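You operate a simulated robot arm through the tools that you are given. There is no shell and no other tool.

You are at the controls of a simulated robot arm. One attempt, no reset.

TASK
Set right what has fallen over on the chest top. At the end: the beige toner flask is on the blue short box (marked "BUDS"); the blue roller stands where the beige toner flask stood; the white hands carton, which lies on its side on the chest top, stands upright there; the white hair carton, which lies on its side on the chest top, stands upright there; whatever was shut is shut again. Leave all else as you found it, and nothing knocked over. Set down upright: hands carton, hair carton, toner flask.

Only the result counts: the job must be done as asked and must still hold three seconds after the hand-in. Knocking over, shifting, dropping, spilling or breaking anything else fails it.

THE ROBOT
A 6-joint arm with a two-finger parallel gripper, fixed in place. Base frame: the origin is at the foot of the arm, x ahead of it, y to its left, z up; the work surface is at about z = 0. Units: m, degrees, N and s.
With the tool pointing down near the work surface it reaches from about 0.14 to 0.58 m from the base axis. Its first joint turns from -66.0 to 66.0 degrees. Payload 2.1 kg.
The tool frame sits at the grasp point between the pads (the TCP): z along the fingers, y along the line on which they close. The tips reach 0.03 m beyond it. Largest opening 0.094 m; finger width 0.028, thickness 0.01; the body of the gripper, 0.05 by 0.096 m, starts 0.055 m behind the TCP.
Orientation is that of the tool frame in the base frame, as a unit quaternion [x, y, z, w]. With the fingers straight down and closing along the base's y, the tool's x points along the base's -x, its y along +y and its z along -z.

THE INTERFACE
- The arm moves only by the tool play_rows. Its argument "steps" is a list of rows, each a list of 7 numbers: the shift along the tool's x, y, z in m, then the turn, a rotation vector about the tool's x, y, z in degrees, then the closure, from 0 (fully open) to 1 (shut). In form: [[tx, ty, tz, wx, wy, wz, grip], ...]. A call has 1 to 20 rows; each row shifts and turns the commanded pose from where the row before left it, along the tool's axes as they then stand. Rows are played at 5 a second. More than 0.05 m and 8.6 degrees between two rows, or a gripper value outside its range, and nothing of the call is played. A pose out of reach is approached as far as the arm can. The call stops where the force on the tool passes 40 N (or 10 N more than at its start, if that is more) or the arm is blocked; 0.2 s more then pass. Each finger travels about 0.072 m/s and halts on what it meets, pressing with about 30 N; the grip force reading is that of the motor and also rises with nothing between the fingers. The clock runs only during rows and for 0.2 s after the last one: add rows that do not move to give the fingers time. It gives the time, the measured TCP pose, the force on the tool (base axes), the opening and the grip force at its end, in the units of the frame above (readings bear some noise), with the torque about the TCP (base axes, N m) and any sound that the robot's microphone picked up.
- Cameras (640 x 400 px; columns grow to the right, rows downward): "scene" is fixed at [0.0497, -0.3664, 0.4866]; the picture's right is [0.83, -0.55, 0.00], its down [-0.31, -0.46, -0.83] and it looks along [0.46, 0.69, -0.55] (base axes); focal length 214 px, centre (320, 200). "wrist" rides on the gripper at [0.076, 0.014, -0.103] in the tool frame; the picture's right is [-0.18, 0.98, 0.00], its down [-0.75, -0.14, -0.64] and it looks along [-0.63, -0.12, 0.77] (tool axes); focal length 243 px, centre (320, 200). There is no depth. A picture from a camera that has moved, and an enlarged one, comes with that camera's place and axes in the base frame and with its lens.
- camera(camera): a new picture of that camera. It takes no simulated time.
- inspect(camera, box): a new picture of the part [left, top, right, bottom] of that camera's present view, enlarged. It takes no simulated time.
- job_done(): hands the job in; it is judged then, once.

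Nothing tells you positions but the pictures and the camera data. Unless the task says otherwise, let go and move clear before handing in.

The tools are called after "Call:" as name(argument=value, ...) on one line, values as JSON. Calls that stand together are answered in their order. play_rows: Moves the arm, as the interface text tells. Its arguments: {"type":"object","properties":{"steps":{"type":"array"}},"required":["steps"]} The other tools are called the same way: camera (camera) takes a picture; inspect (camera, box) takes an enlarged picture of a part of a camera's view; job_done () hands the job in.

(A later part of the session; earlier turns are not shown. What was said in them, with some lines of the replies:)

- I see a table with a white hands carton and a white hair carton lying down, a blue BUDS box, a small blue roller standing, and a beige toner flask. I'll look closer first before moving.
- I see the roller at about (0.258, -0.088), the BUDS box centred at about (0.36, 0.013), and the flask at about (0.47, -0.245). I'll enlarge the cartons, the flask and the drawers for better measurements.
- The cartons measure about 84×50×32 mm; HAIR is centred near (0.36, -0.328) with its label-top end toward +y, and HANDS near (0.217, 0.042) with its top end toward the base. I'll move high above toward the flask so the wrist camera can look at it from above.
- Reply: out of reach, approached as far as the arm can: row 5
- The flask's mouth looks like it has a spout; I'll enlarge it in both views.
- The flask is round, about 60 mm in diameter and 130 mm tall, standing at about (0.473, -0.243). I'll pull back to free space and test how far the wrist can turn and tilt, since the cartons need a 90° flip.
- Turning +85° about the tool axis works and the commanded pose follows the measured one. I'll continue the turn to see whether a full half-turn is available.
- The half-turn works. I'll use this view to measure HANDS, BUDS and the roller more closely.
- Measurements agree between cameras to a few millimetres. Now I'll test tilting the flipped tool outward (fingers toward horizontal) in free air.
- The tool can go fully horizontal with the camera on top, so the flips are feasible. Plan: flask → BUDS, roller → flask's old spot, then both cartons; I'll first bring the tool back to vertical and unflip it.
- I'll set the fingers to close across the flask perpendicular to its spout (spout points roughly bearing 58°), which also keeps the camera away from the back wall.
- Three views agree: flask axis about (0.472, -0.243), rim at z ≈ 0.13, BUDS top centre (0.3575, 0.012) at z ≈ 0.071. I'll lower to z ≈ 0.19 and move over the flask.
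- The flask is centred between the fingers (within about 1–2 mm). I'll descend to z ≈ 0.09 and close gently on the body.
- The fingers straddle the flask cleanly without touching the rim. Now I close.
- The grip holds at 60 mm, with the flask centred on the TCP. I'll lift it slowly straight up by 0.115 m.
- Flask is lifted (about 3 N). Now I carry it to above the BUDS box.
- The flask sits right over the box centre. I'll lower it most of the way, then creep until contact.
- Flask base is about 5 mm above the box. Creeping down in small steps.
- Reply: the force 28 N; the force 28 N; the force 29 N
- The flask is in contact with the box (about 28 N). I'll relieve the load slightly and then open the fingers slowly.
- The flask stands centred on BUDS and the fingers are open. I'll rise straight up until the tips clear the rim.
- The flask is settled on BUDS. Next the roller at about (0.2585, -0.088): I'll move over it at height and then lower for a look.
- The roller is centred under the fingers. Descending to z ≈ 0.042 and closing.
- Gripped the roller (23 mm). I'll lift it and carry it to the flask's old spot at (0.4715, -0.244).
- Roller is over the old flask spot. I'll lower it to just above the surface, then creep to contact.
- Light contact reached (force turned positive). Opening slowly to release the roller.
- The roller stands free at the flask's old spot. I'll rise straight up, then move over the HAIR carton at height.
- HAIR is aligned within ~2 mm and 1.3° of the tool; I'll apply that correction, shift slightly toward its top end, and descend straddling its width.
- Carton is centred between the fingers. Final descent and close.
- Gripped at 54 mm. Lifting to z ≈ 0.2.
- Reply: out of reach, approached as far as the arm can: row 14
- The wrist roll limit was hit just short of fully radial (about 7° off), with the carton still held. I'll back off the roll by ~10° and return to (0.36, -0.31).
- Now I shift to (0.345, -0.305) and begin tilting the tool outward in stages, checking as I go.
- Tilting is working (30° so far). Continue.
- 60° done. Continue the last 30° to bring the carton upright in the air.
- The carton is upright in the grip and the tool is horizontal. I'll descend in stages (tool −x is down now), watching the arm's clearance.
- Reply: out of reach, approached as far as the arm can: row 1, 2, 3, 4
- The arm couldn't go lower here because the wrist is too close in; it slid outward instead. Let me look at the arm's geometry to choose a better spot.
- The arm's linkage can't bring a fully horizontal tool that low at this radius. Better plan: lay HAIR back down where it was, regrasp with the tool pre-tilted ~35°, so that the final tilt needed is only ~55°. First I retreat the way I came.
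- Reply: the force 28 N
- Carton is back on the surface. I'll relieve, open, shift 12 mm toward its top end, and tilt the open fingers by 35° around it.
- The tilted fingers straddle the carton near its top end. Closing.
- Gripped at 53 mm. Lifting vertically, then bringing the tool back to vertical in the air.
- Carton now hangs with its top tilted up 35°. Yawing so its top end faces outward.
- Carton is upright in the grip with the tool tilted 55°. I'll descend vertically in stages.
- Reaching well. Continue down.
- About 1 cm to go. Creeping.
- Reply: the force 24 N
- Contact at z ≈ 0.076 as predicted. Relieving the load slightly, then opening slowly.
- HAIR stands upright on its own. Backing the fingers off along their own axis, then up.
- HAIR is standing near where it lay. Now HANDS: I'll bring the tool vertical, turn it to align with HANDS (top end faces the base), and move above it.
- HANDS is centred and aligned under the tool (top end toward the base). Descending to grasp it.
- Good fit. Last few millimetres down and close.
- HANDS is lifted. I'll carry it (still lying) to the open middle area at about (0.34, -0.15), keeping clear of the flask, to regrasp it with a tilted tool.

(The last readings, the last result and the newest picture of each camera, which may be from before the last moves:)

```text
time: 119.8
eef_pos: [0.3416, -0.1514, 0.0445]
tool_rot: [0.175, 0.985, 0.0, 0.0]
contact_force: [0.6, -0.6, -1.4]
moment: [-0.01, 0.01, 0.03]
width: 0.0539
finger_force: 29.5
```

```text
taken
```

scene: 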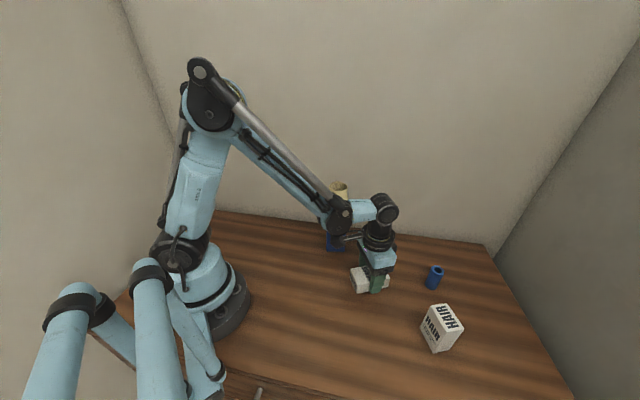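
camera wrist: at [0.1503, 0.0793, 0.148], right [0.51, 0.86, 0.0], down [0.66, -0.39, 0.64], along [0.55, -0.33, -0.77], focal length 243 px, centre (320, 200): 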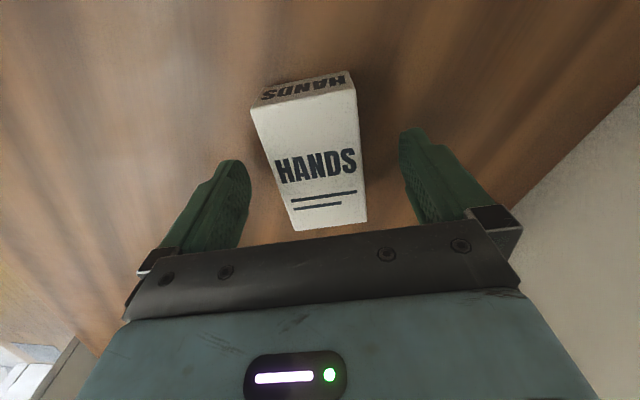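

Just above the surface. Creeping to contact.

Call:
play_rows(steps=[[0, 0, 0.004, 0, 0, 0, 0.6], [0, 0, 0.001, 0, 0, 0, 0.6], [0, 0, 0, 0, 0, 0, 0.6]])

Call:
play_rows(steps=[[0, 0, 0.001, 0, 0, 0, 0.6], [0, 0, 0, 0, 0, 0, 0.6]])

Call:
play_rows(steps=[[0, 0, 0.001, 0, 0, 0, 0.6], [0, 0, 0, 0, 0, 0, 0.6]])

```text
time: 120.6
eef_pos: [0.3414, -0.1502, 0.0386]
tool_rot: [0.175, 0.985, 0.0, 0.002]
contact_force: [0.0, 0.1, -0.6]
moment: [-0.02, 0.0, 0.02]
width: 0.0541
finger_force: 30.3
```

```text
time: 121.2
eef_pos: [0.3419, -0.1514, 0.038]
tool_rot: [0.176, 0.984, 0.0, 0.001]
contact_force: [-1.7, 0.4, 3.2]
moment: [-0.05, -0.17, 0.01]
width: 0.0539
finger_force: 30.4
```

```text
time: 121.8
eef_pos: [0.3416, -0.1519, 0.0366]
tool_rot: [0.175, 0.985, 0.0, 0.001]
contact_force: [0.6, 0.9, 30.6]
moment: [0.02, 0.03, -0.01]
width: 0.0538
finger_force: 29.9
```

On the surface. Relieve, open, shift 33 mm toward its top end, and tilt the open fingers 40° outward.

Call:
play_rows(steps=[[0, 0, -0.001, 0, 0, 0, 0.6], [0, 0, 0, 0, 0, 0, 0.4], [0, 0, 0, 0, 0, 0, 0.3], [0, 0, 0, 0, 0, 0, 0.1], [0, 0, -0.003, 0, 0, 0, 0], [0.0165, 0, 0, 0, 0, 0, 0], [0.0165, 0, 0, 0, 0, 0, 0], [0, 0, 0, 0, -8, 0, 0], [0, 0, 0, 0, -8, 0, 0], [0, 0, 0, 0, -8, 0, 0], [0, 0, 0, 0, -8, 0, 0], [0, 0, 0, 0, -8, 0, 0], [0, 0, 0, 0, 0, 0, 0]])

Call:
camera(camera="wrist")

Call:
camera(camera="scene")

```text
time: 124.6
eef_pos: [0.3149, -0.1422, 0.059]
tool_rot: [0.164, 0.925, -0.06, 0.338]
contact_force: [0.2, -0.1, -0.6]
moment: [-0.01, 0.01, 0.02]
width: 0.0939
finger_force: 0.0
out of reach, approached as far as the arm can: row 12
```

```text
taken
camera wrist: at [0.2031, -0.0855, 0.0878], right [0.47, 0.87, 0.12], down [0.1, -0.19, 0.98], along [0.88, -0.45, -0.18], focal length 243 px, centre (320, 200)
```

wrist: 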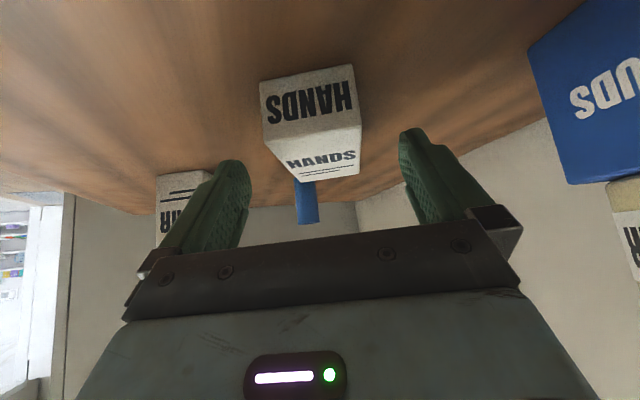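

```text
taken
```

scene: 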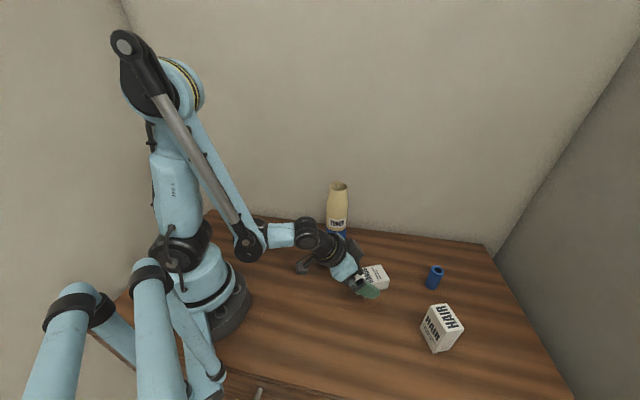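

The 40° tilt was just past the arm's limit here (it lifted a bit), but 32° was fine. I'll back the tilt off by 8° and settle down around the carton.

Call:
play_rows(steps=[[0, 0, 0, 0, 8, 0, 0], [0.0069, 0, 0.0066, 0, 0, 0, 0], [0.0069, 0, 0.0066, 0, 0, 0, 0], [0, 0, 0, 0, 0, 0, 0]])

Call:
camera(camera="wrist")

Call:
inspect(camera="scene", box=[270, 190, 480, 360])

```text
time: 125.6
eef_pos: [0.311, -0.141, 0.0393]
tool_rot: [0.169, 0.946, -0.049, 0.271]
contact_force: [0.1, -0.2, -0.2]
moment: [-0.03, 0.0, 0.0]
width: 0.0939
finger_force: 0.0
```

```text
taken
camera wrist: at [0.2038, -0.0858, 0.0858], right [0.49, 0.87, 0.1], down [0.23, -0.24, 0.94], along [0.84, -0.44, -0.32], focal length 243 px, centre (320, 200)
```

wrist: 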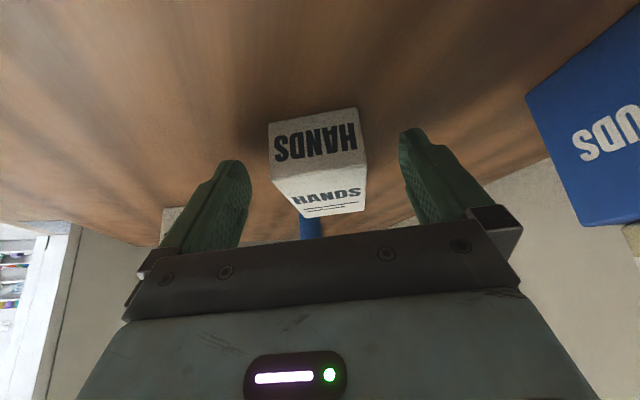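

```text
2.35 times, centred on (375, 275) of scene
camera zoom: at [0.0497, -0.3664, 0.4866], right [0.83, -0.55, 0.0], down [-0.31, -0.46, -0.83], along [0.46, 0.69, -0.55], focal length 505 px, centre (191, 24)
```

zoom: 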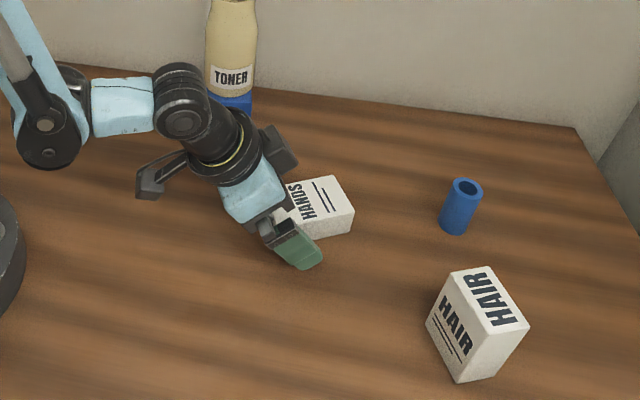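

Fingers straddle HANDS near its top end at 32° tilt. Closing.

Call:
play_rows(steps=[[0, 0, 0, 0, 0, 0, 0.2], [0, 0, 0, 0, 0, 0, 0.38], [0, 0, 0, 0, 0, 0, 0.45], [0, 0, 0, 0, 0, 0, 0.6], [0, 0, 0, 0, 0, 0, 0.6], [0, 0, 0, 0, 0, 0, 0.6]])

Call:
camera(camera="wrist")

```text
time: 127.0
eef_pos: [0.3102, -0.1404, 0.0389]
tool_rot: [0.168, 0.946, -0.049, 0.273]
contact_force: [-0.8, -0.3, 0.0]
moment: [0.0, -0.04, -0.01]
width: 0.0534
finger_force: 29.7
```

```text
taken
camera wrist: at [0.2038, -0.0857, 0.0858], right [0.49, 0.87, 0.1], down [0.23, -0.24, 0.94], along [0.84, -0.44, -0.31], focal length 243 px, centre (320, 200)
```

wrist: 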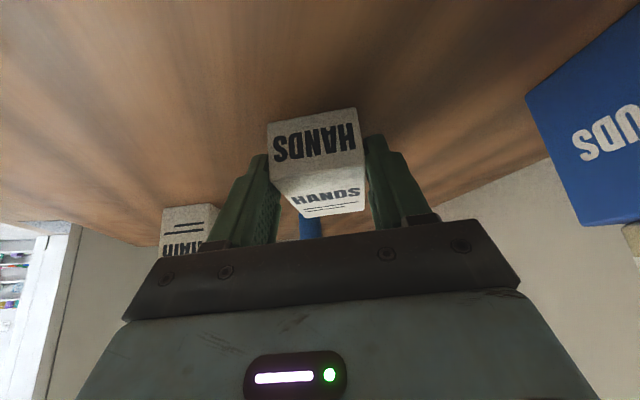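

Lift vertically and bring the tool back upright in the air.

Call:
play_rows(steps=[[-0.0053, 0, -0.0085, 0, 0, 0, 0.6], [-0.0106, 0, -0.017, 0, 0, 0, 0.6], [-0.0159, 0, -0.0254, 0, 0, 0, 0.6], [-0.0159, 0, -0.0254, 0, 0, 0, 0.6], [-0.0159, 0, -0.0254, 0, 0, 0, 0.6], [-0.0159, 0, -0.0254, 0, 0, 0, 0.6], [-0.0106, 0, -0.017, 0, 0, 0, 0.6], [0, 0, 0, 0, 8, 0, 0.6], [0, 0, 0, 0, 8, 0, 0.6], [0, 0, 0, 0, 8, 0, 0.6], [0, 0, 0, 0, 8, 0, 0.6], [0, 0, 0, 0, 0, 0, 0.6]])

Call:
camera(camera="scene")

```text
time: 129.6
eef_pos: [0.3094, -0.1399, 0.2099]
tool_rot: [0.174, 0.985, 0.001, 0.0]
contact_force: [-0.1, 0.1, -1.5]
moment: [0.02, 0.02, 0.0]
width: 0.0534
finger_force: 29.7
```

```text
taken
```

scene: 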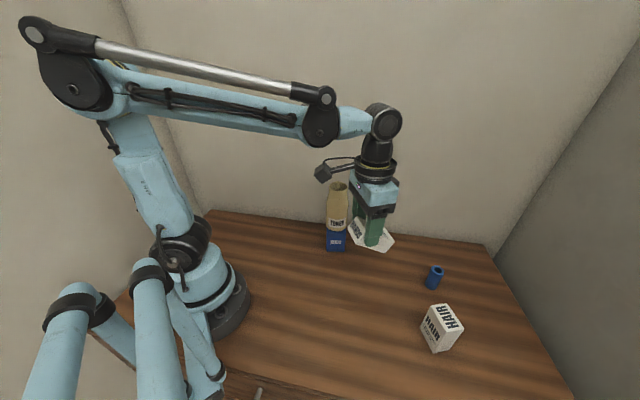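

Call:
play_rows(steps=[[-0.0394, -0.0176, 0, 0, 0, 0, 0.6], [0, 0, 0, 0, 0, 8.4, 0.6], [0, 0, 0, 0, 0, 8.4, 0.6], [0, 0, 0, 0, 0, 8.4, 0.6], [0, 0, 0, 0, 0, 8.4, 0.6], [0, 0, 0, 0, 0, 8.4, 0.6], [0, 0, 0, 0, 0, 8.4, 0.6], [0, 0, 0, 0, 0, 8.4, 0.6], [0, 0, 0, 0, 0, 8.4, 0.6], [0, 0, 0, 0, 0, 8.4, 0.6], [0, 0, 0, 0, 0, 8.4, 0.6], [0, 0, 0, 0, 0, 8.4, 0.6], [0, 0, 0, 0, 0, 8.4, 0.6], [0, 0, 0, 0, 0, 8.4, 0.6], [0, 0, 0, 0, 0, 8.4, 0.6], [0, 0, 0, 0, 0, 8.4, 0.6], [0, 0, 0, 0, 0, 8.4, 0.6], [0, 0, 0, 0, 0, 8.4, 0.6], [0, 0, 0, 0, 0, 8.4, 0.6], [0, 0, 0, 0, 0, 5, 0.6]])

Call:
camera(camera="scene")

```text
time: 133.8
eef_pos: [0.3408, -0.1704, 0.2098]
tool_rot: [1.0, 0.031, 0.001, 0.0]
contact_force: [0.4, 0.4, -1.1]
moment: [-0.01, -0.04, -0.04]
width: 0.0535
finger_force: 30.1
```

```text
taken
```

scene: 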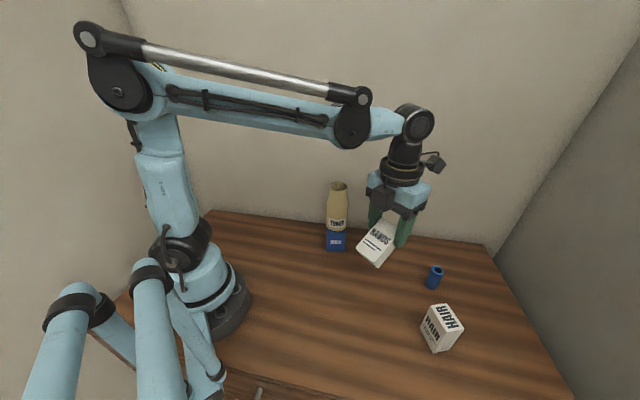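

Now move to (0.40, -0.15) and tilt the tool outward 58° so the carton becomes upright.

Call:
play_rows(steps=[[0.03, -0.0082, 0, 0, 0, 0, 0.6], [0.03, -0.0082, 0, 0, 0, 0, 0.6], [0, 0, 0, 0, 5, 0, 0.6], [0, 0, 0, 0, 6, 0, 0.6], [0, 0, 0, 0, 6, 0, 0.6], [0, 0, 0, 0, 6, 0, 0.6], [0, 0, 0, 0, 6, 0, 0.6], [0, 0, 0, 0, 6, 0, 0.6], [0, 0, 0, 0, 6, 0, 0.6], [0, 0, 0, 0, 6, 0, 0.6], [0, 0, 0, 0, 6, 0, 0.6], [0, 0, 0, 0, 5, 0, 0.6], [0, 0, 0, 0, 0, 0, 0.6]])

Call:
camera(camera="scene")

Call:
camera(camera="wrist")

```text
time: 136.6
eef_pos: [0.3997, -0.1507, 0.2104]
tool_rot: [0.874, 0.028, 0.485, -0.016]
contact_force: [0.6, -0.8, -1.5]
moment: [-0.01, 0.02, 0.02]
width: 0.0536
finger_force: 29.7
```

```text
taken
```

scene: 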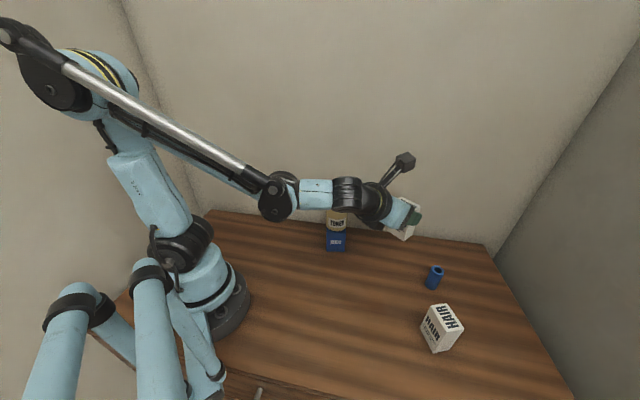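

```text
taken
camera wrist: at [0.3542, -0.1674, 0.3283], right [-0.04, -0.99, -0.16], down [-0.95, 0.08, -0.3], along [0.31, 0.14, -0.94], focal length 243 px, centre (320, 200)
```

wrist: 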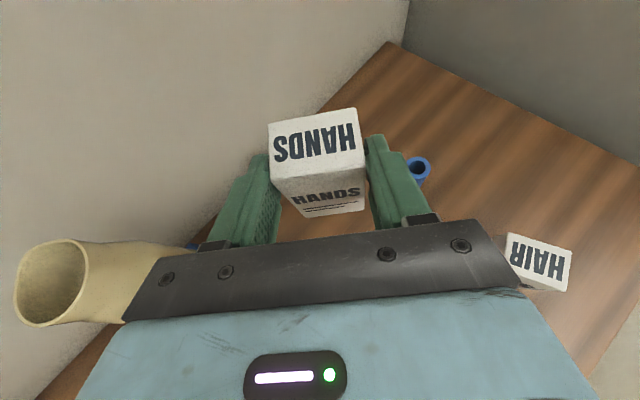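

The carton is upright in the air. Moving outward to (0.465, -0.122) and starting the descent.

Call:
play_rows(steps=[[0.0118, -0.008, 0.0188, 0, 0, 0, 0.6], [0.0118, -0.008, 0.0188, 0, 0, 0, 0.6], [0.0118, -0.008, 0.0188, 0, 0, 0, 0.6], [0, 0, 0, 0, 0, 0, 0.6], [-0.017, 0, 0.0106, 0, 0, 0, 0.6], [-0.017, 0, 0.0106, 0, 0, 0, 0.6], [-0.017, 0, 0.0106, 0, 0, 0, 0.6], [-0.017, 0, 0.0106, 0, 0, 0, 0.6], [0, 0, 0, 0, 0, 0, 0.6]])

Call:
camera(camera="scene")

Call:
camera(camera="wrist")

```text
time: 138.6
eef_pos: [0.4641, -0.1226, 0.1292]
tool_rot: [0.874, 0.027, 0.485, -0.015]
contact_force: [1.1, 0.0, -1.8]
moment: [0.01, 0.0, -0.03]
width: 0.0537
finger_force: 30.3
```

```text
taken
```

scene: 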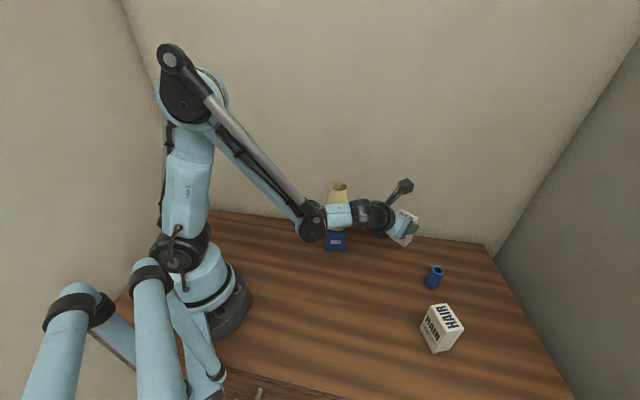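

```text
taken
camera wrist: at [0.4195, -0.1385, 0.2477], right [-0.03, -0.99, -0.16], down [-0.95, 0.08, -0.3], along [0.31, 0.14, -0.94], focal length 243 px, centre (320, 200)
```

wrist: 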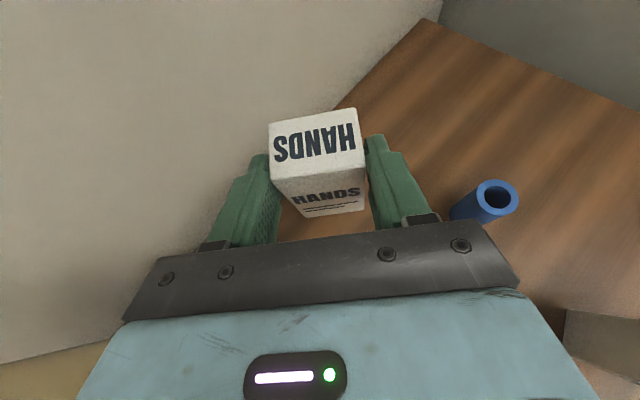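

Clear of the flask, roller and wall. Continue down toward contact.

Call:
play_rows(steps=[[-0.0153, 0, 0.0095, 0, 0, 0, 0.6], [-0.0127, 0, 0.0079, 0, 0, 0, 0.6], [-0.0085, 0, 0.0053, 0, 0, 0, 0.6], [0, 0, 0, 0, 0, 0, 0.6]])

Call:
play_rows(steps=[[-0.0034, 0, 0.0021, 0, 0, 0, 0.6], [0, 0, 0, 0, 0, 0, 0.6]])

Call:
play_rows(steps=[[-0.0013, 0, 0.0008, 0, 0, 0, 0.6], [0, 0, 0, 0, 0, 0, 0.6]])

```text
time: 139.6
eef_pos: [0.4651, -0.1227, 0.0866]
tool_rot: [0.874, 0.027, 0.485, -0.015]
contact_force: [0.2, 0.6, -1.5]
moment: [-0.01, 0.01, 0.03]
width: 0.0535
finger_force: 30.7
```

```text
time: 140.2
eef_pos: [0.465, -0.1228, 0.0827]
tool_rot: [0.873, 0.027, 0.486, -0.015]
contact_force: [0.2, -0.5, -1.7]
moment: [0.02, 0.03, 0.01]
width: 0.0535
finger_force: 30.2
```

```text
time: 140.8
eef_pos: [0.4647, -0.1219, 0.0816]
tool_rot: [0.874, 0.028, 0.485, -0.016]
contact_force: [0.8, 0.7, -1.2]
moment: [0.01, 0.03, -0.01]
width: 0.0534
finger_force: 29.9
```

Call:
play_rows(steps=[[-0.0017, 0, 0.0011, 0, 0, 0, 0.6], [0, 0, 0, 0, 0, 0, 0.6]])

Call:
play_rows(steps=[[-0.0013, 0, 0.0008, 0, 0, 0, 0.6], [0, 0, 0, 0, 0, 0, 0.6]])

Call:
play_rows(steps=[[-0.0009, 0, 0.0005, 0, 0, 0, 0.6], [0, 0, 0, 0, 0, 0, 0.6]])

```text
time: 141.4
eef_pos: [0.4642, -0.1241, 0.0796]
tool_rot: [0.874, 0.028, 0.485, -0.016]
contact_force: [0.8, 0.6, -0.2]
moment: [0.01, 0.01, 0.0]
width: 0.0534
finger_force: 30.5
```

```text
time: 142.0
eef_pos: [0.4648, -0.1221, 0.0779]
tool_rot: [0.874, 0.027, 0.485, -0.015]
contact_force: [0.7, 0.4, -0.9]
moment: [0.01, 0.03, 0.02]
width: 0.0537
finger_force: 29.5
```

```text
time: 142.6
eef_pos: [0.464, -0.1233, 0.0779]
tool_rot: [0.874, 0.028, 0.485, -0.015]
contact_force: [-0.4, -0.4, -0.9]
moment: [-0.02, 0.03, -0.02]
width: 0.0532
finger_force: 29.5
```

Call:
play_rows(steps=[[-0.0009, 0, 0.0005, 0, 0, 0, 0.6], [0, 0, 0, 0, 0, 0, 0.6]])

Call:
play_rows(steps=[[-0.0009, 0, 0.0005, 0, 0, 0, 0.6], [0, 0, 0, 0, 0, 0, 0.6]])

Call:
play_rows(steps=[[-0.0009, 0, 0.0005, 0, 0, 0, 0.6], [0, 0, 0, 0, 0, 0, 0.6]])

```text
time: 143.2
eef_pos: [0.463, -0.1219, 0.0756]
tool_rot: [0.874, 0.027, 0.485, -0.014]
contact_force: [-1.2, 0.0, 3.3]
moment: [0.06, 0.06, 0.0]
width: 0.0537
finger_force: 29.6
```

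```text
time: 143.8
eef_pos: [0.4643, -0.1227, 0.0749]
tool_rot: [0.874, 0.027, 0.486, -0.015]
contact_force: [-3.5, -1.2, 22.0]
moment: [0.2, 0.08, 0.0]
width: 0.0536
finger_force: 30.1
```

```text
time: 144.4
eef_pos: [0.4653, -0.1226, 0.0753]
tool_rot: [0.873, 0.027, 0.487, -0.014]
contact_force: [-0.8, -1.8, 30.7]
moment: [-0.02, -0.26, 0.01]
width: 0.054
finger_force: 30.3
```

Firm contact at z ≈ 0.075. Relieve and release slowly.

Call:
play_rows(steps=[[0.0013, 0, -0.0008, 0, 0, 0, 0.6], [0, 0, 0, 0, 0, 0, 0.6]])

Call:
play_rows(steps=[[0, 0, 0, 0, 0, 0, 0.43], [0, 0, 0, 0, 0, 0, 0.4], [0, 0, 0, 0, 0, 0, 0.34], [0, 0, 0, 0, 0, 0, 0.25], [0, 0, 0, 0, 0, 0, 0.1], [0, 0, 0, 0, 0, 0, 0], [0, 0, 0, 0, 0, 0, 0]])

Call:
camera(camera="wrist")

Call:
inspect(camera="scene", box=[320, 170, 500, 300])

```text
time: 145.0
eef_pos: [0.4635, -0.1227, 0.075]
tool_rot: [0.875, 0.029, 0.484, -0.016]
contact_force: [0.9, -1.9, 3.2]
moment: [-0.01, -0.18, -0.05]
width: 0.0533
finger_force: 30.8
```

```text
time: 146.6
eef_pos: [0.4649, -0.1216, 0.075]
tool_rot: [0.874, 0.028, 0.485, -0.015]
contact_force: [-0.4, 0.2, 1.0]
moment: [0.01, -0.01, 0.01]
width: 0.0941
finger_force: 0.1
```

```text
taken
camera wrist: at [0.4191, -0.139, 0.1939], right [-0.03, -0.99, -0.16], down [-0.95, 0.08, -0.3], along [0.31, 0.14, -0.94], focal length 243 px, centre (320, 200)
```

wrist: 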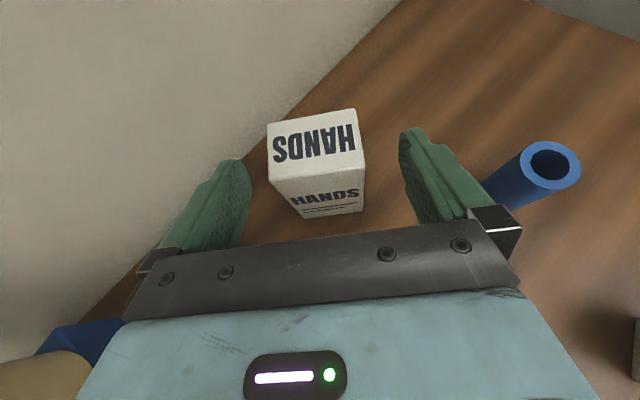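

```text
3.08 times, centred on (410, 235) of scene
camera zoom: at [0.0497, -0.3664, 0.4866], right [0.83, -0.55, 0.0], down [-0.31, -0.46, -0.83], along [0.46, 0.69, -0.55], focal length 660 px, centre (43, 92)
```

zoom: 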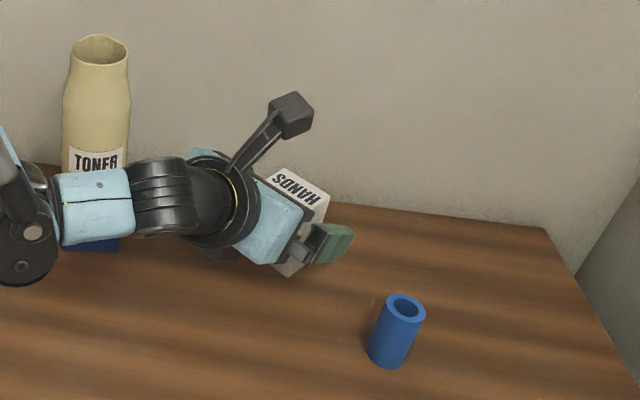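

HANDS stands upright. Backing out along the finger axis and then straight up.

Call:
play_rows(steps=[[0, 0, -0.01, 0, 0, 0, 0], [0, 0, -0.02, 0, 0, 0, 0], [0, 0, -0.02, 0, 0, 0, 0], [0, 0, -0.015, 0, 0, 0, 0], [0.0254, 0, -0.0159, 0, 0, 0, 0], [0.0254, 0, -0.0159, 0, 0, 0, 0], [0.0254, 0, -0.0159, 0, 0, 0, 0], [0.0254, 0, -0.0159, 0, 0, 0, 0], [0, 0, 0, 0, 0, 0, 0]])

Call:
camera(camera="scene")

Call:
camera(camera="wrist")

```text
time: 148.6
eef_pos: [0.4098, -0.1255, 0.2293]
tool_rot: [0.874, 0.027, 0.485, -0.015]
contact_force: [0.3, 1.0, -0.4]
moment: [-0.02, 0.03, -0.02]
width: 0.0938
finger_force: 0.1
```

```text
taken
```

scene: 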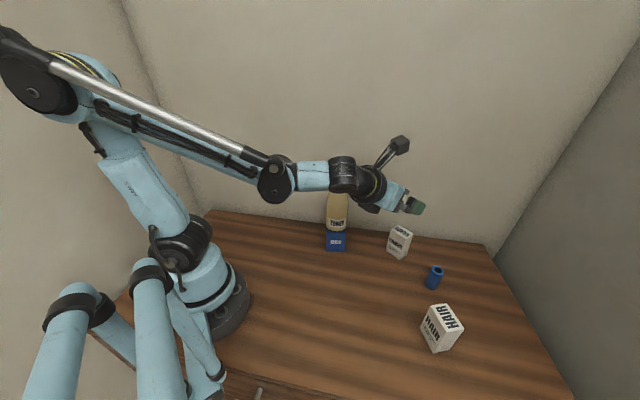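

```text
taken
camera wrist: at [0.3644, -0.1424, 0.3481], right [-0.03, -0.99, -0.16], down [-0.95, 0.08, -0.3], along [0.31, 0.14, -0.94], focal length 243 px, centre (320, 200)
```

wrist: 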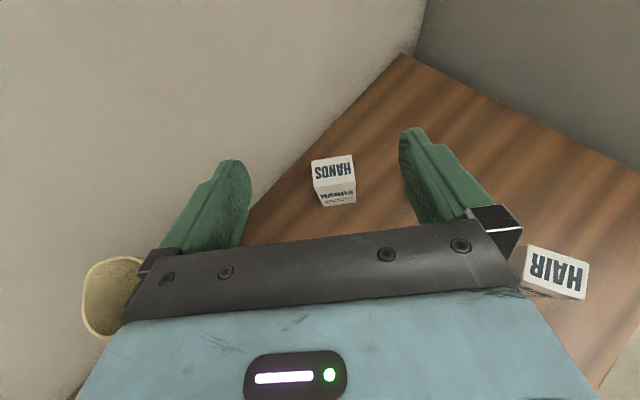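

All four items stand. To keep HANDS where it belonged, I'll regrasp it from above with a vertical tool and return it to its original spot; first straighten the tool and turn it back to the natural orientation.

Call:
play_rows(steps=[[0, 0, 0, 0, -8, 0, 0], [0, 0, 0, 0, -8, 0, 0], [0, 0, 0, 0, -8, 0, 0], [0, 0, 0, 0, -8, 0, 0], [0, 0, 0, 0, -8, 0, 0], [0, 0, 0, 0, -8, 0, 0], [0, 0, 0, 0, -8, 0, 0], [0, 0, 0, 0, -2, 0, 0], [0, 0, -0.03, 0, 0, 0, 0], [0, 0, 0, 0, 0, 0, 0]])

Call:
play_rows(steps=[[0, 0, 0, 0, 0, -8.5, 0], [0, 0, 0, 0, 0, -8.5, 0], [0, 0, 0, 0, 0, -8.5, 0], [0, 0, 0, 0, 0, -8.5, 0], [0, 0, 0, 0, 0, -8.5, 0], [0, 0, 0, 0, 0, -8.5, 0], [0, 0, 0, 0, 0, -8.5, 0], [0, 0, 0, 0, 0, -8.5, 0], [0, 0, 0, 0, 0, -8.5, 0], [0, 0, 0, 0, 0, -8.5, 0], [0, 0, 0, 0, 0, -8.5, 0], [0, 0, 0, 0, 0, -8.5, 0], [0, 0, 0, 0, 0, -8.5, 0], [0, 0, 0, 0, 0, -8.5, 0], [0, 0, 0, 0, 0, -8.5, 0], [0, 0, 0, 0, 0, -8.5, 0], [0, 0, 0, 0, 0, -8.5, 0], [0, 0, 0, 0, 0, -8.5, 0], [0, 0, 0, 0, 0, -8.5, 0], [0, 0, 0, 0, 0, -8.5, 0]])

Call:
play_rows(steps=[[0, 0, 0, 0, 0, -5, 0], [0, 0, 0, 0, 0, -5, 0], [0, 0, 0, 0, 0, 0, 0]])

Call:
camera(camera="wrist")

Call:
camera(camera="scene")

```text
time: 150.8
eef_pos: [0.4085, -0.1248, 0.2604]
tool_rot: [1.0, 0.032, 0.0, 0.0]
contact_force: [0.4, -0.3, 0.5]
moment: [0.03, -0.03, 0.02]
width: 0.094
finger_force: 0.1
```

```text
time: 155.0
eef_pos: [0.4096, -0.1272, 0.2599]
tool_rot: [0.054, 0.999, -0.001, 0.002]
contact_force: [-0.1, -0.1, -0.3]
moment: [0.0, -0.04, -0.02]
width: 0.094
finger_force: 0.0
```

```text
time: 155.8
eef_pos: [0.4096, -0.1267, 0.26]
tool_rot: [-0.033, 0.999, 0.0, 0.001]
contact_force: [-0.2, -0.2, -1.1]
moment: [0.01, -0.03, -0.01]
width: 0.0941
finger_force: 0.0
```

```text
taken
camera wrist: at [0.3326, -0.1162, 0.3621], right [0.12, 0.99, 0.0], down [0.76, -0.09, 0.64], along [0.64, -0.08, -0.77], focal length 243 px, centre (320, 200)
```

wrist: 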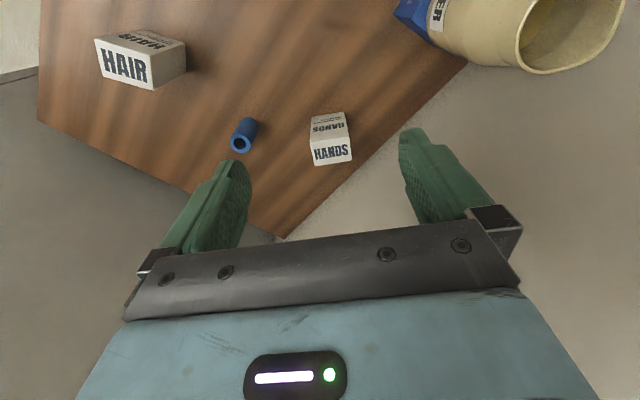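

```text
taken
```

scene: 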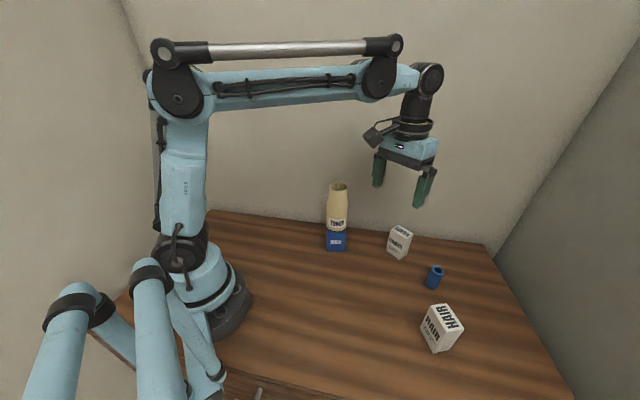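

Call:
inspect(camera="wrist", box=[290, 95, 380, 180])

```text
4.71 times, centred on (335, 138) of wrist
camera zoom: at [0.3326, -0.1162, 0.3621], right [0.12, 0.99, 0.0], down [0.76, -0.09, 0.64], along [0.64, -0.08, -0.77], focal length 1142 px, centre (249, 494)
```

zoom: 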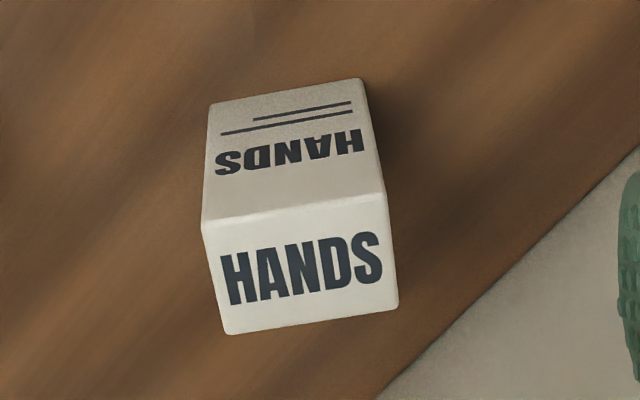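

HANDS is squarely aligned 76 mm ahead of the tool. Moving over it and descending to z ≈ 0.06.

Call:
play_rows(steps=[[-0.038, 0.0005, 0, 0, 0, 0, 0], [-0.038, 0.0005, 0, 0, 0, 0, 0], [0, 0, 0.03, 0, 0, 0, 0], [0, 0, 0.04, 0, 0, 0, 0], [0, 0, 0.04, 0, 0, 0, 0], [0, 0, 0, 0, 0, 0, 0]])

Call:
camera(camera="wrist")

```text
time: 157.2
eef_pos: [0.4844, -0.1208, 0.1495]
tool_rot: [-0.031, 1.0, -0.001, 0.0]
contact_force: [0.9, 0.6, 0.4]
moment: [0.01, 0.02, -0.01]
width: 0.0937
finger_force: 0.1
```

```text
taken
camera wrist: at [0.4084, -0.1112, 0.2518], right [0.12, 0.99, 0.0], down [0.76, -0.09, 0.64], along [0.64, -0.08, -0.77], focal length 243 px, centre (320, 200)
```

wrist: 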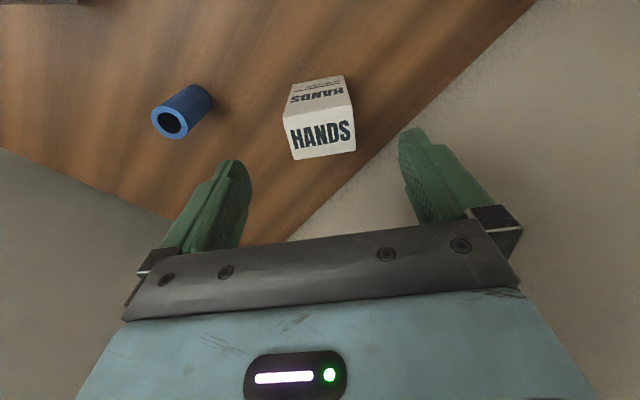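

Call:
play_rows(steps=[[0, 0, 0.03, 0, 0, 0, 0], [0, 0, 0.03, 0, 0, 0, 0], [0, 0, 0.02, 0, 0, 0, 0], [0, 0, 0.008, 0, 0, 0, 0], [0, 0, 0, 0, 0, 0, 0]])

Call:
camera(camera="wrist")

Call:
inspect(camera="scene", box=[320, 150, 500, 300])

```text
time: 158.4
eef_pos: [0.4844, -0.1193, 0.0612]
tool_rot: [-0.031, 1.0, -0.001, 0.0]
contact_force: [-0.6, -0.3, -0.4]
moment: [-0.01, -0.01, 0.01]
width: 0.0939
finger_force: 0.0
```

```text
taken
camera wrist: at [0.408, -0.1101, 0.1636], right [0.12, 0.99, 0.0], down [0.76, -0.09, 0.64], along [0.64, -0.08, -0.77], focal length 243 px, centre (320, 200)
```

wrist: 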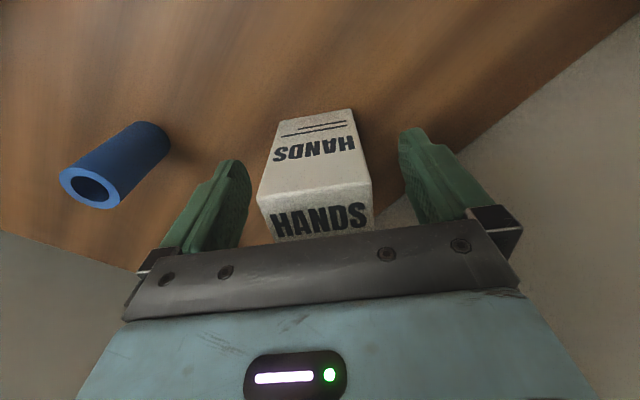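

```text
2.67 times, centred on (410, 225) of scene
camera zoom: at [0.0497, -0.3664, 0.4866], right [0.83, -0.55, 0.0], down [-0.31, -0.46, -0.83], along [0.46, 0.69, -0.55], focal length 572 px, centre (80, 133)
```

zoom: 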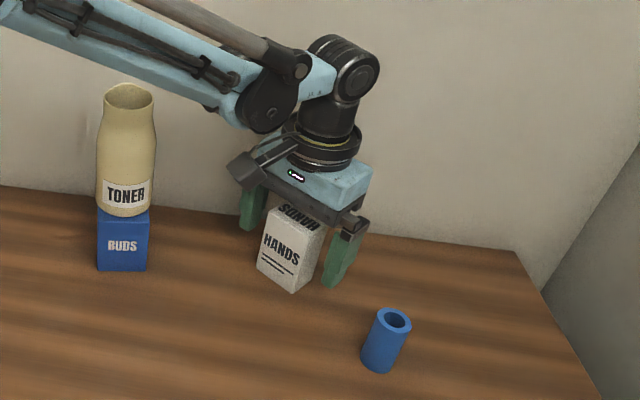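

Carton sits between the fingers. Closing and lifting.

Call:
play_rows(steps=[[0, 0, 0, 0, 0, 0, 0.2], [0, 0, 0, 0, 0, 0, 0.36], [0, 0, 0, 0, 0, 0, 0.41], [0, 0, 0, 0, 0, 0, 0.45], [0, 0, 0, 0, 0, 0, 0.6], [0, 0, 0, 0, 0, 0, 0.6], [0, 0, 0, 0, 0, 0, 0.6]])

Call:
play_rows(steps=[[0, 0, -0.01, 0, 0, 0, 0.6], [0, 0, -0.03, 0, 0, 0, 0.6], [0, 0, -0.04, 0, 0, 0, 0.6], [0, 0, -0.04, 0, 0, 0, 0.6], [0, 0, 0, 0, 0, 0, 0.6]])

Call:
camera(camera="wrist")

```text
time: 160.0
eef_pos: [0.4849, -0.1205, 0.0621]
tool_rot: [-0.031, 1.0, 0.0, 0.001]
contact_force: [0.2, -0.5, 0.1]
moment: [0.01, -0.02, -0.01]
width: 0.0537
finger_force: 29.7
```

```text
time: 161.2
eef_pos: [0.4846, -0.1204, 0.1828]
tool_rot: [-0.032, 0.999, 0.0, 0.001]
contact_force: [0.5, -0.1, -1.1]
moment: [0.0, -0.03, 0.01]
width: 0.0537
finger_force: 30.3
```

```text
taken
camera wrist: at [0.4072, -0.1113, 0.2857], right [0.12, 0.99, 0.0], down [0.76, -0.09, 0.64], along [0.64, -0.08, -0.77], focal length 243 px, centre (320, 200)
```

wrist: 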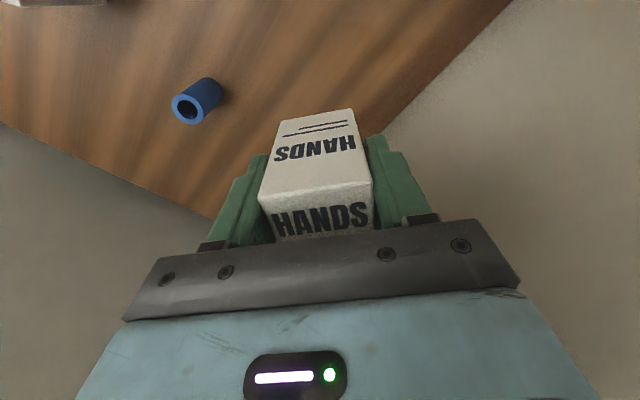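

Carrying HANDS back around the flask toward its original spot.

Call:
play_rows(steps=[[0.0295, -0.0018, 0, 0, 0, 0, 0.6], [0.0295, -0.0018, 0, 0, 0, 0, 0.6], [0.0295, -0.0018, 0, 0, 0, 0, 0.6], [0.0295, -0.0018, 0, 0, 0, 0, 0.6], [0.0295, -0.0018, 0, 0, 0, 0, 0.6], [0.0295, -0.0018, 0, 0, 0, 0, 0.6], [0.0295, -0.0018, 0, 0, 0, 0, 0.6], [0.0295, -0.0018, 0, 0, 0, 0, 0.6], [0, 0, 0, 0, 0, 0, 0.6], [0.003, 0.0273, 0, 0, 0, 0, 0.6], [0.003, 0.0273, 0, 0, 0, 0, 0.6], [0.003, 0.0273, 0, 0, 0, 0, 0.6], [0.003, 0.0273, 0, 0, 0, 0, 0.6], [0.003, 0.0273, 0, 0, 0, 0, 0.6], [0.003, 0.0273, 0, 0, 0, 0, 0.6], [0.003, 0.0273, 0, 0, 0, 0, 0.6], [0, 0, 0, 0, 0, 0, 0.6]])

Call:
camera(camera="scene")

Call:
camera(camera="wrist")

```text
time: 164.8
eef_pos: [0.2168, 0.0408, 0.1813]
tool_rot: [-0.032, 0.999, 0.0, 0.001]
contact_force: [0.1, -0.2, -0.8]
moment: [0.01, 0.0, 0.0]
width: 0.0538
finger_force: 29.4
```

```text
taken
```

scene: 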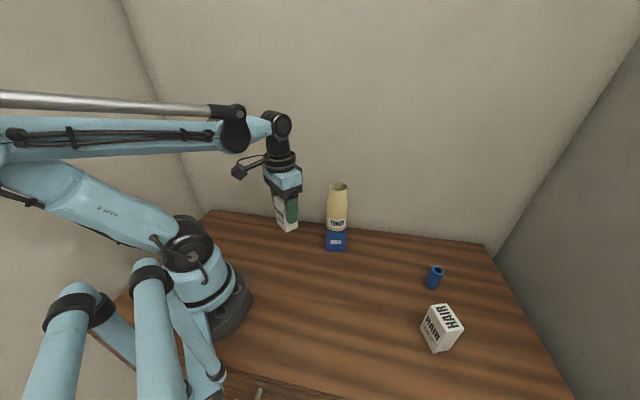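

```text
taken
camera wrist: at [0.1397, 0.0499, 0.2832], right [0.12, 0.99, 0.0], down [0.76, -0.09, 0.64], along [0.64, -0.08, -0.77], focal length 243 px, centre (320, 200)
```

wrist: 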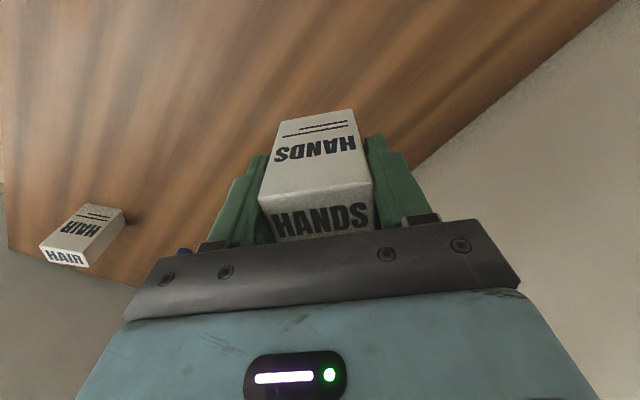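

Over the original HANDS spot. Lowering to just above the surface, then creeping.

Call:
play_rows(steps=[[0, 0, 0.02, 0, 0, 0, 0.6], [0, 0, 0.03, 0, 0, 0, 0.6], [0, 0, 0.03, 0, 0, 0, 0.6], [0, 0, 0.02, 0, 0, 0, 0.6], [0, 0, 0.01, 0, 0, 0, 0.6], [0, 0, 0.005, 0, 0, 0, 0.6], [0, 0, 0, 0, 0, 0, 0.6]])

Call:
play_rows(steps=[[0, 0, 0.0015, 0, 0, 0, 0.6], [0, 0, 0, 0, 0, 0, 0.6]])

Call:
play_rows(steps=[[0, 0, 0.001, 0, 0, 0, 0.6], [0, 0, 0, 0, 0, 0, 0.6]])

```text
time: 166.4
eef_pos: [0.2181, 0.04, 0.0654]
tool_rot: [-0.031, 1.0, 0.001, 0.001]
contact_force: [0.0, -1.0, -1.4]
moment: [0.02, 0.0, -0.04]
width: 0.0537
finger_force: 30.2
```

```text
time: 167.0
eef_pos: [0.2184, 0.0399, 0.0638]
tool_rot: [-0.031, 1.0, 0.0, 0.001]
contact_force: [0.9, -0.3, -0.6]
moment: [0.02, 0.02, 0.0]
width: 0.054
finger_force: 29.8
```

```text
time: 167.6
eef_pos: [0.2178, 0.0397, 0.063]
tool_rot: [-0.032, 0.999, 0.0, 0.002]
contact_force: [0.8, 0.6, -0.6]
moment: [0.02, -0.01, -0.01]
width: 0.0538
finger_force: 29.9
```

Call:
play_rows(steps=[[0, 0, 0.001, 0, 0, 0, 0.6], [0, 0, 0, 0, 0, 0, 0.6]])

Call:
play_rows(steps=[[0, 0, 0.0007, 0, 0, 0, 0.6], [0, 0, 0, 0, 0, 0, 0.6]])

```text
time: 168.2
eef_pos: [0.2179, 0.0402, 0.063]
tool_rot: [-0.032, 0.999, 0.0, 0.001]
contact_force: [-0.8, 0.2, -1.4]
moment: [-0.03, 0.02, 0.01]
width: 0.0538
finger_force: 30.3
```

```text
time: 168.8
eef_pos: [0.2172, 0.0401, 0.0619]
tool_rot: [-0.032, 0.999, 0.001, 0.001]
contact_force: [-0.3, 0.1, -0.5]
moment: [-0.02, -0.01, -0.06]
width: 0.0537
finger_force: 30.2
```

Call:
play_rows(steps=[[0, 0, 0.0007, 0, 0, 0, 0.6], [0, 0, 0, 0, 0, 0, 0.6]])

Call:
play_rows(steps=[[0, 0, 0.0005, 0, 0, 0, 0.6], [0, 0, 0, 0, 0, 0, 0.6]])

```text
time: 169.4
eef_pos: [0.2166, 0.0393, 0.0605]
tool_rot: [-0.032, 0.999, 0.0, 0.001]
contact_force: [-0.1, -0.2, -0.8]
moment: [-0.01, 0.01, 0.03]
width: 0.0538
finger_force: 30.1
```

```text
time: 170.0
eef_pos: [0.2166, 0.0418, 0.0625]
tool_rot: [-0.032, 0.999, 0.0, 0.001]
contact_force: [-3.5, -3.3, 30.5]
moment: [-0.03, 0.04, 0.01]
width: 0.054
finger_force: 29.6
```

Contact made. Relieve the load, then open slowly.

Call:
play_rows(steps=[[0, 0, -0.0008, 0, 0, 0, 0.6], [0, 0, 0, 0, 0, 0, 0.6]])

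Call:
play_rows(steps=[[0, 0, 0, 0, 0, 0, 0.43], [0, 0, 0, 0, 0, 0, 0.4], [0, 0, 0, 0, 0, 0, 0.34], [0, 0, 0, 0, 0, 0, 0.25], [0, 0, 0, 0, 0, 0, 0.1], [0, 0, 0, 0, 0, 0, 0], [0, 0, 0, 0, 0, 0, 0]])

Call:
camera(camera="wrist")

Call:
inspect(camera="scene", box=[220, 160, 380, 290])

```text
time: 170.6
eef_pos: [0.218, 0.0404, 0.0619]
tool_rot: [-0.032, 0.999, 0.0, 0.001]
contact_force: [0.9, 0.6, -0.8]
moment: [0.01, 0.03, 0.0]
width: 0.0536
finger_force: 30.1
```

```text
time: 172.2
eef_pos: [0.2179, 0.0395, 0.0618]
tool_rot: [-0.031, 1.0, 0.0, 0.001]
contact_force: [-0.2, 0.2, -0.2]
moment: [0.02, 0.02, 0.01]
width: 0.094
finger_force: 0.1
```

```text
taken
camera wrist: at [0.1408, 0.0498, 0.1641], right [0.12, 0.99, 0.0], down [0.76, -0.09, 0.64], along [0.64, -0.08, -0.77], focal length 243 px, centre (320, 200)
```

wrist: 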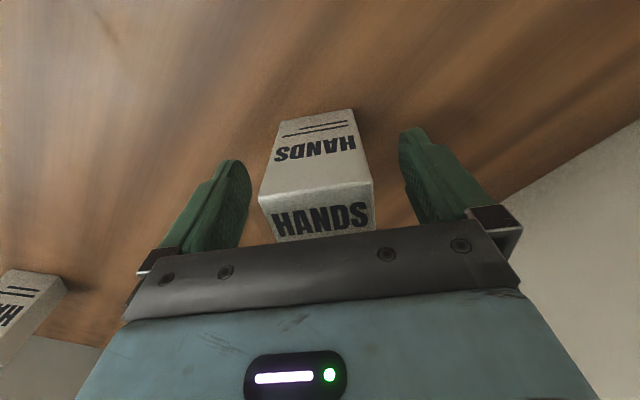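

```text
3.08 times, centred on (300, 225) of scene
camera zoom: at [0.0497, -0.3664, 0.4866], right [0.83, -0.55, 0.0], down [-0.31, -0.46, -0.83], along [0.46, 0.69, -0.55], focal length 660 px, centre (382, 123)
```

zoom: 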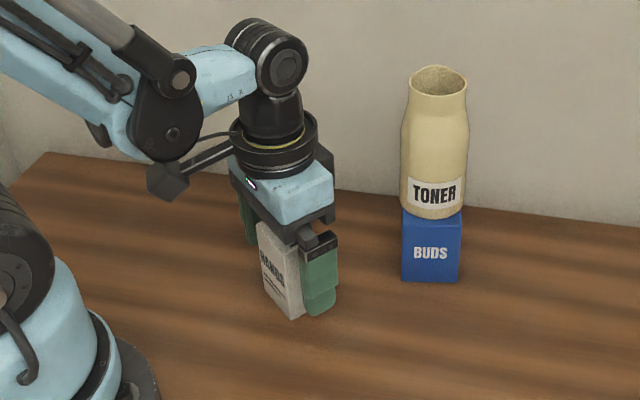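

HANDS is released and standing. Rising straight up and clear of everything.

Call:
play_rows(steps=[[0, 0, -0.01, 0, 0, 0, 0], [0, 0, -0.015, 0, 0, 0, 0], [0, 0, -0.025, 0, 0, 0, 0], [0, 0, -0.035, 0, 0, 0, 0], [0, 0, -0.04, 0, 0, 0, 0], [0, 0, -0.04, 0, 0, 0, 0], [0, 0, -0.04, 0, 0, 0, 0], [0, 0, 0, 0, 0, 0, 0]])

Call:
camera(camera="scene")

Call:
inspect(camera="scene", box=[250, 160, 370, 290])

Call:
inspect(camera="scene", box=[400, 250, 480, 360])

Call:
inspect(camera="scene", box=[100, 300, 420, 400])

```text
time: 174.0
eef_pos: [0.2165, 0.041, 0.2681]
tool_rot: [-0.032, 1.0, -0.001, 0.001]
contact_force: [-0.8, 0.2, 0.4]
moment: [0.01, 0.02, -0.04]
width: 0.094
finger_force: 0.0
```

```text
taken
```

scene: 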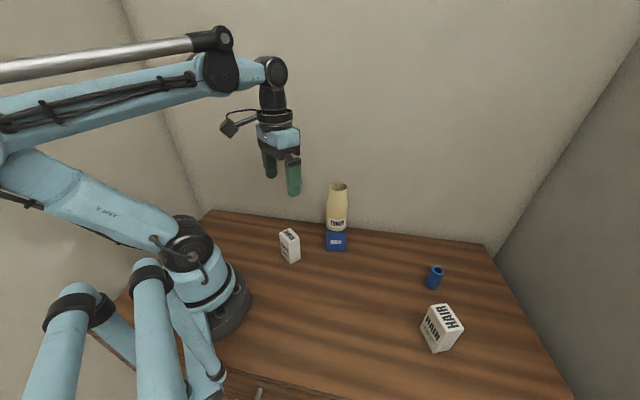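

```text
3.08 times, centred on (310, 225) of scene
camera zoom: at [0.0497, -0.3664, 0.4866], right [0.83, -0.55, 0.0], down [-0.31, -0.46, -0.83], along [0.46, 0.69, -0.55], focal length 660 px, centre (351, 123)
```

zoom: 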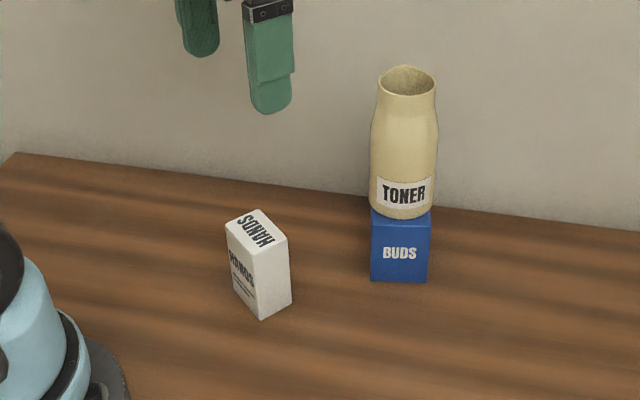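

```text
3.64 times, centred on (440, 305) of scene
camera zoom: at [0.0497, -0.3664, 0.4866], right [0.83, -0.55, 0.0], down [-0.31, -0.46, -0.83], along [0.46, 0.69, -0.55], focal length 780 px, centre (-116, -182)
```

zoom: 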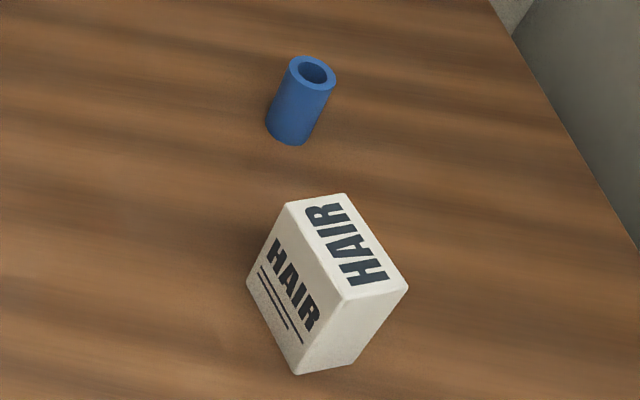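

```text
2.00 times, centred on (260, 350) of scene
camera zoom: at [0.0497, -0.3664, 0.4866], right [0.83, -0.55, 0.0], down [-0.31, -0.46, -0.83], along [0.46, 0.69, -0.55], focal length 429 px, centre (440, -100)
```

zoom: 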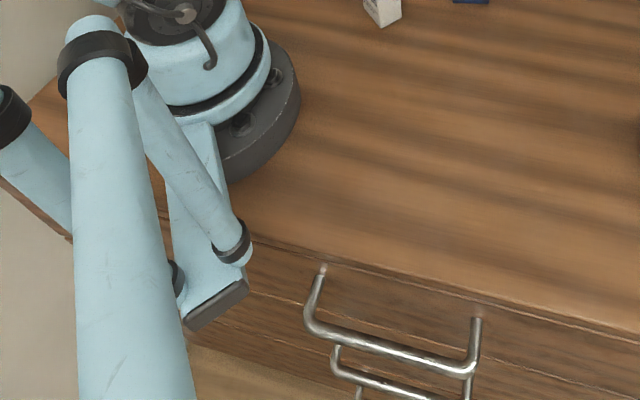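

Everything is in place. The toner flask stands centred on BUDS, which has not moved, and the roller stands where the flask was. Both cartons are upright with their labels the right way up, the drawers are still shut, and the arm is clear. Handing in.

Call:
job_done()

```text
The job is handed in.
```

The job is handed in. I checked everything in the camera pictures just before handing in, but I got no verdict back.

- **Toner flask:** it stands upright, centred on the blue BUDS box. The box has not shifted.
- **Blue roller:** it stands where the flask was, within a few millimetres.
- **Hair carton:** it stands upright with its label the right way up, about 1 cm from where it lay.
- **Hands carton:** it stands upright with its label the right way up, back at its original spot. I carried it to the open middle of the chest top to turn it upright, then brought it back.
- **Drawers:** I never touched them, and they are still shut.

Nothing was knocked over, and the arm is raised clear with its fingers open.
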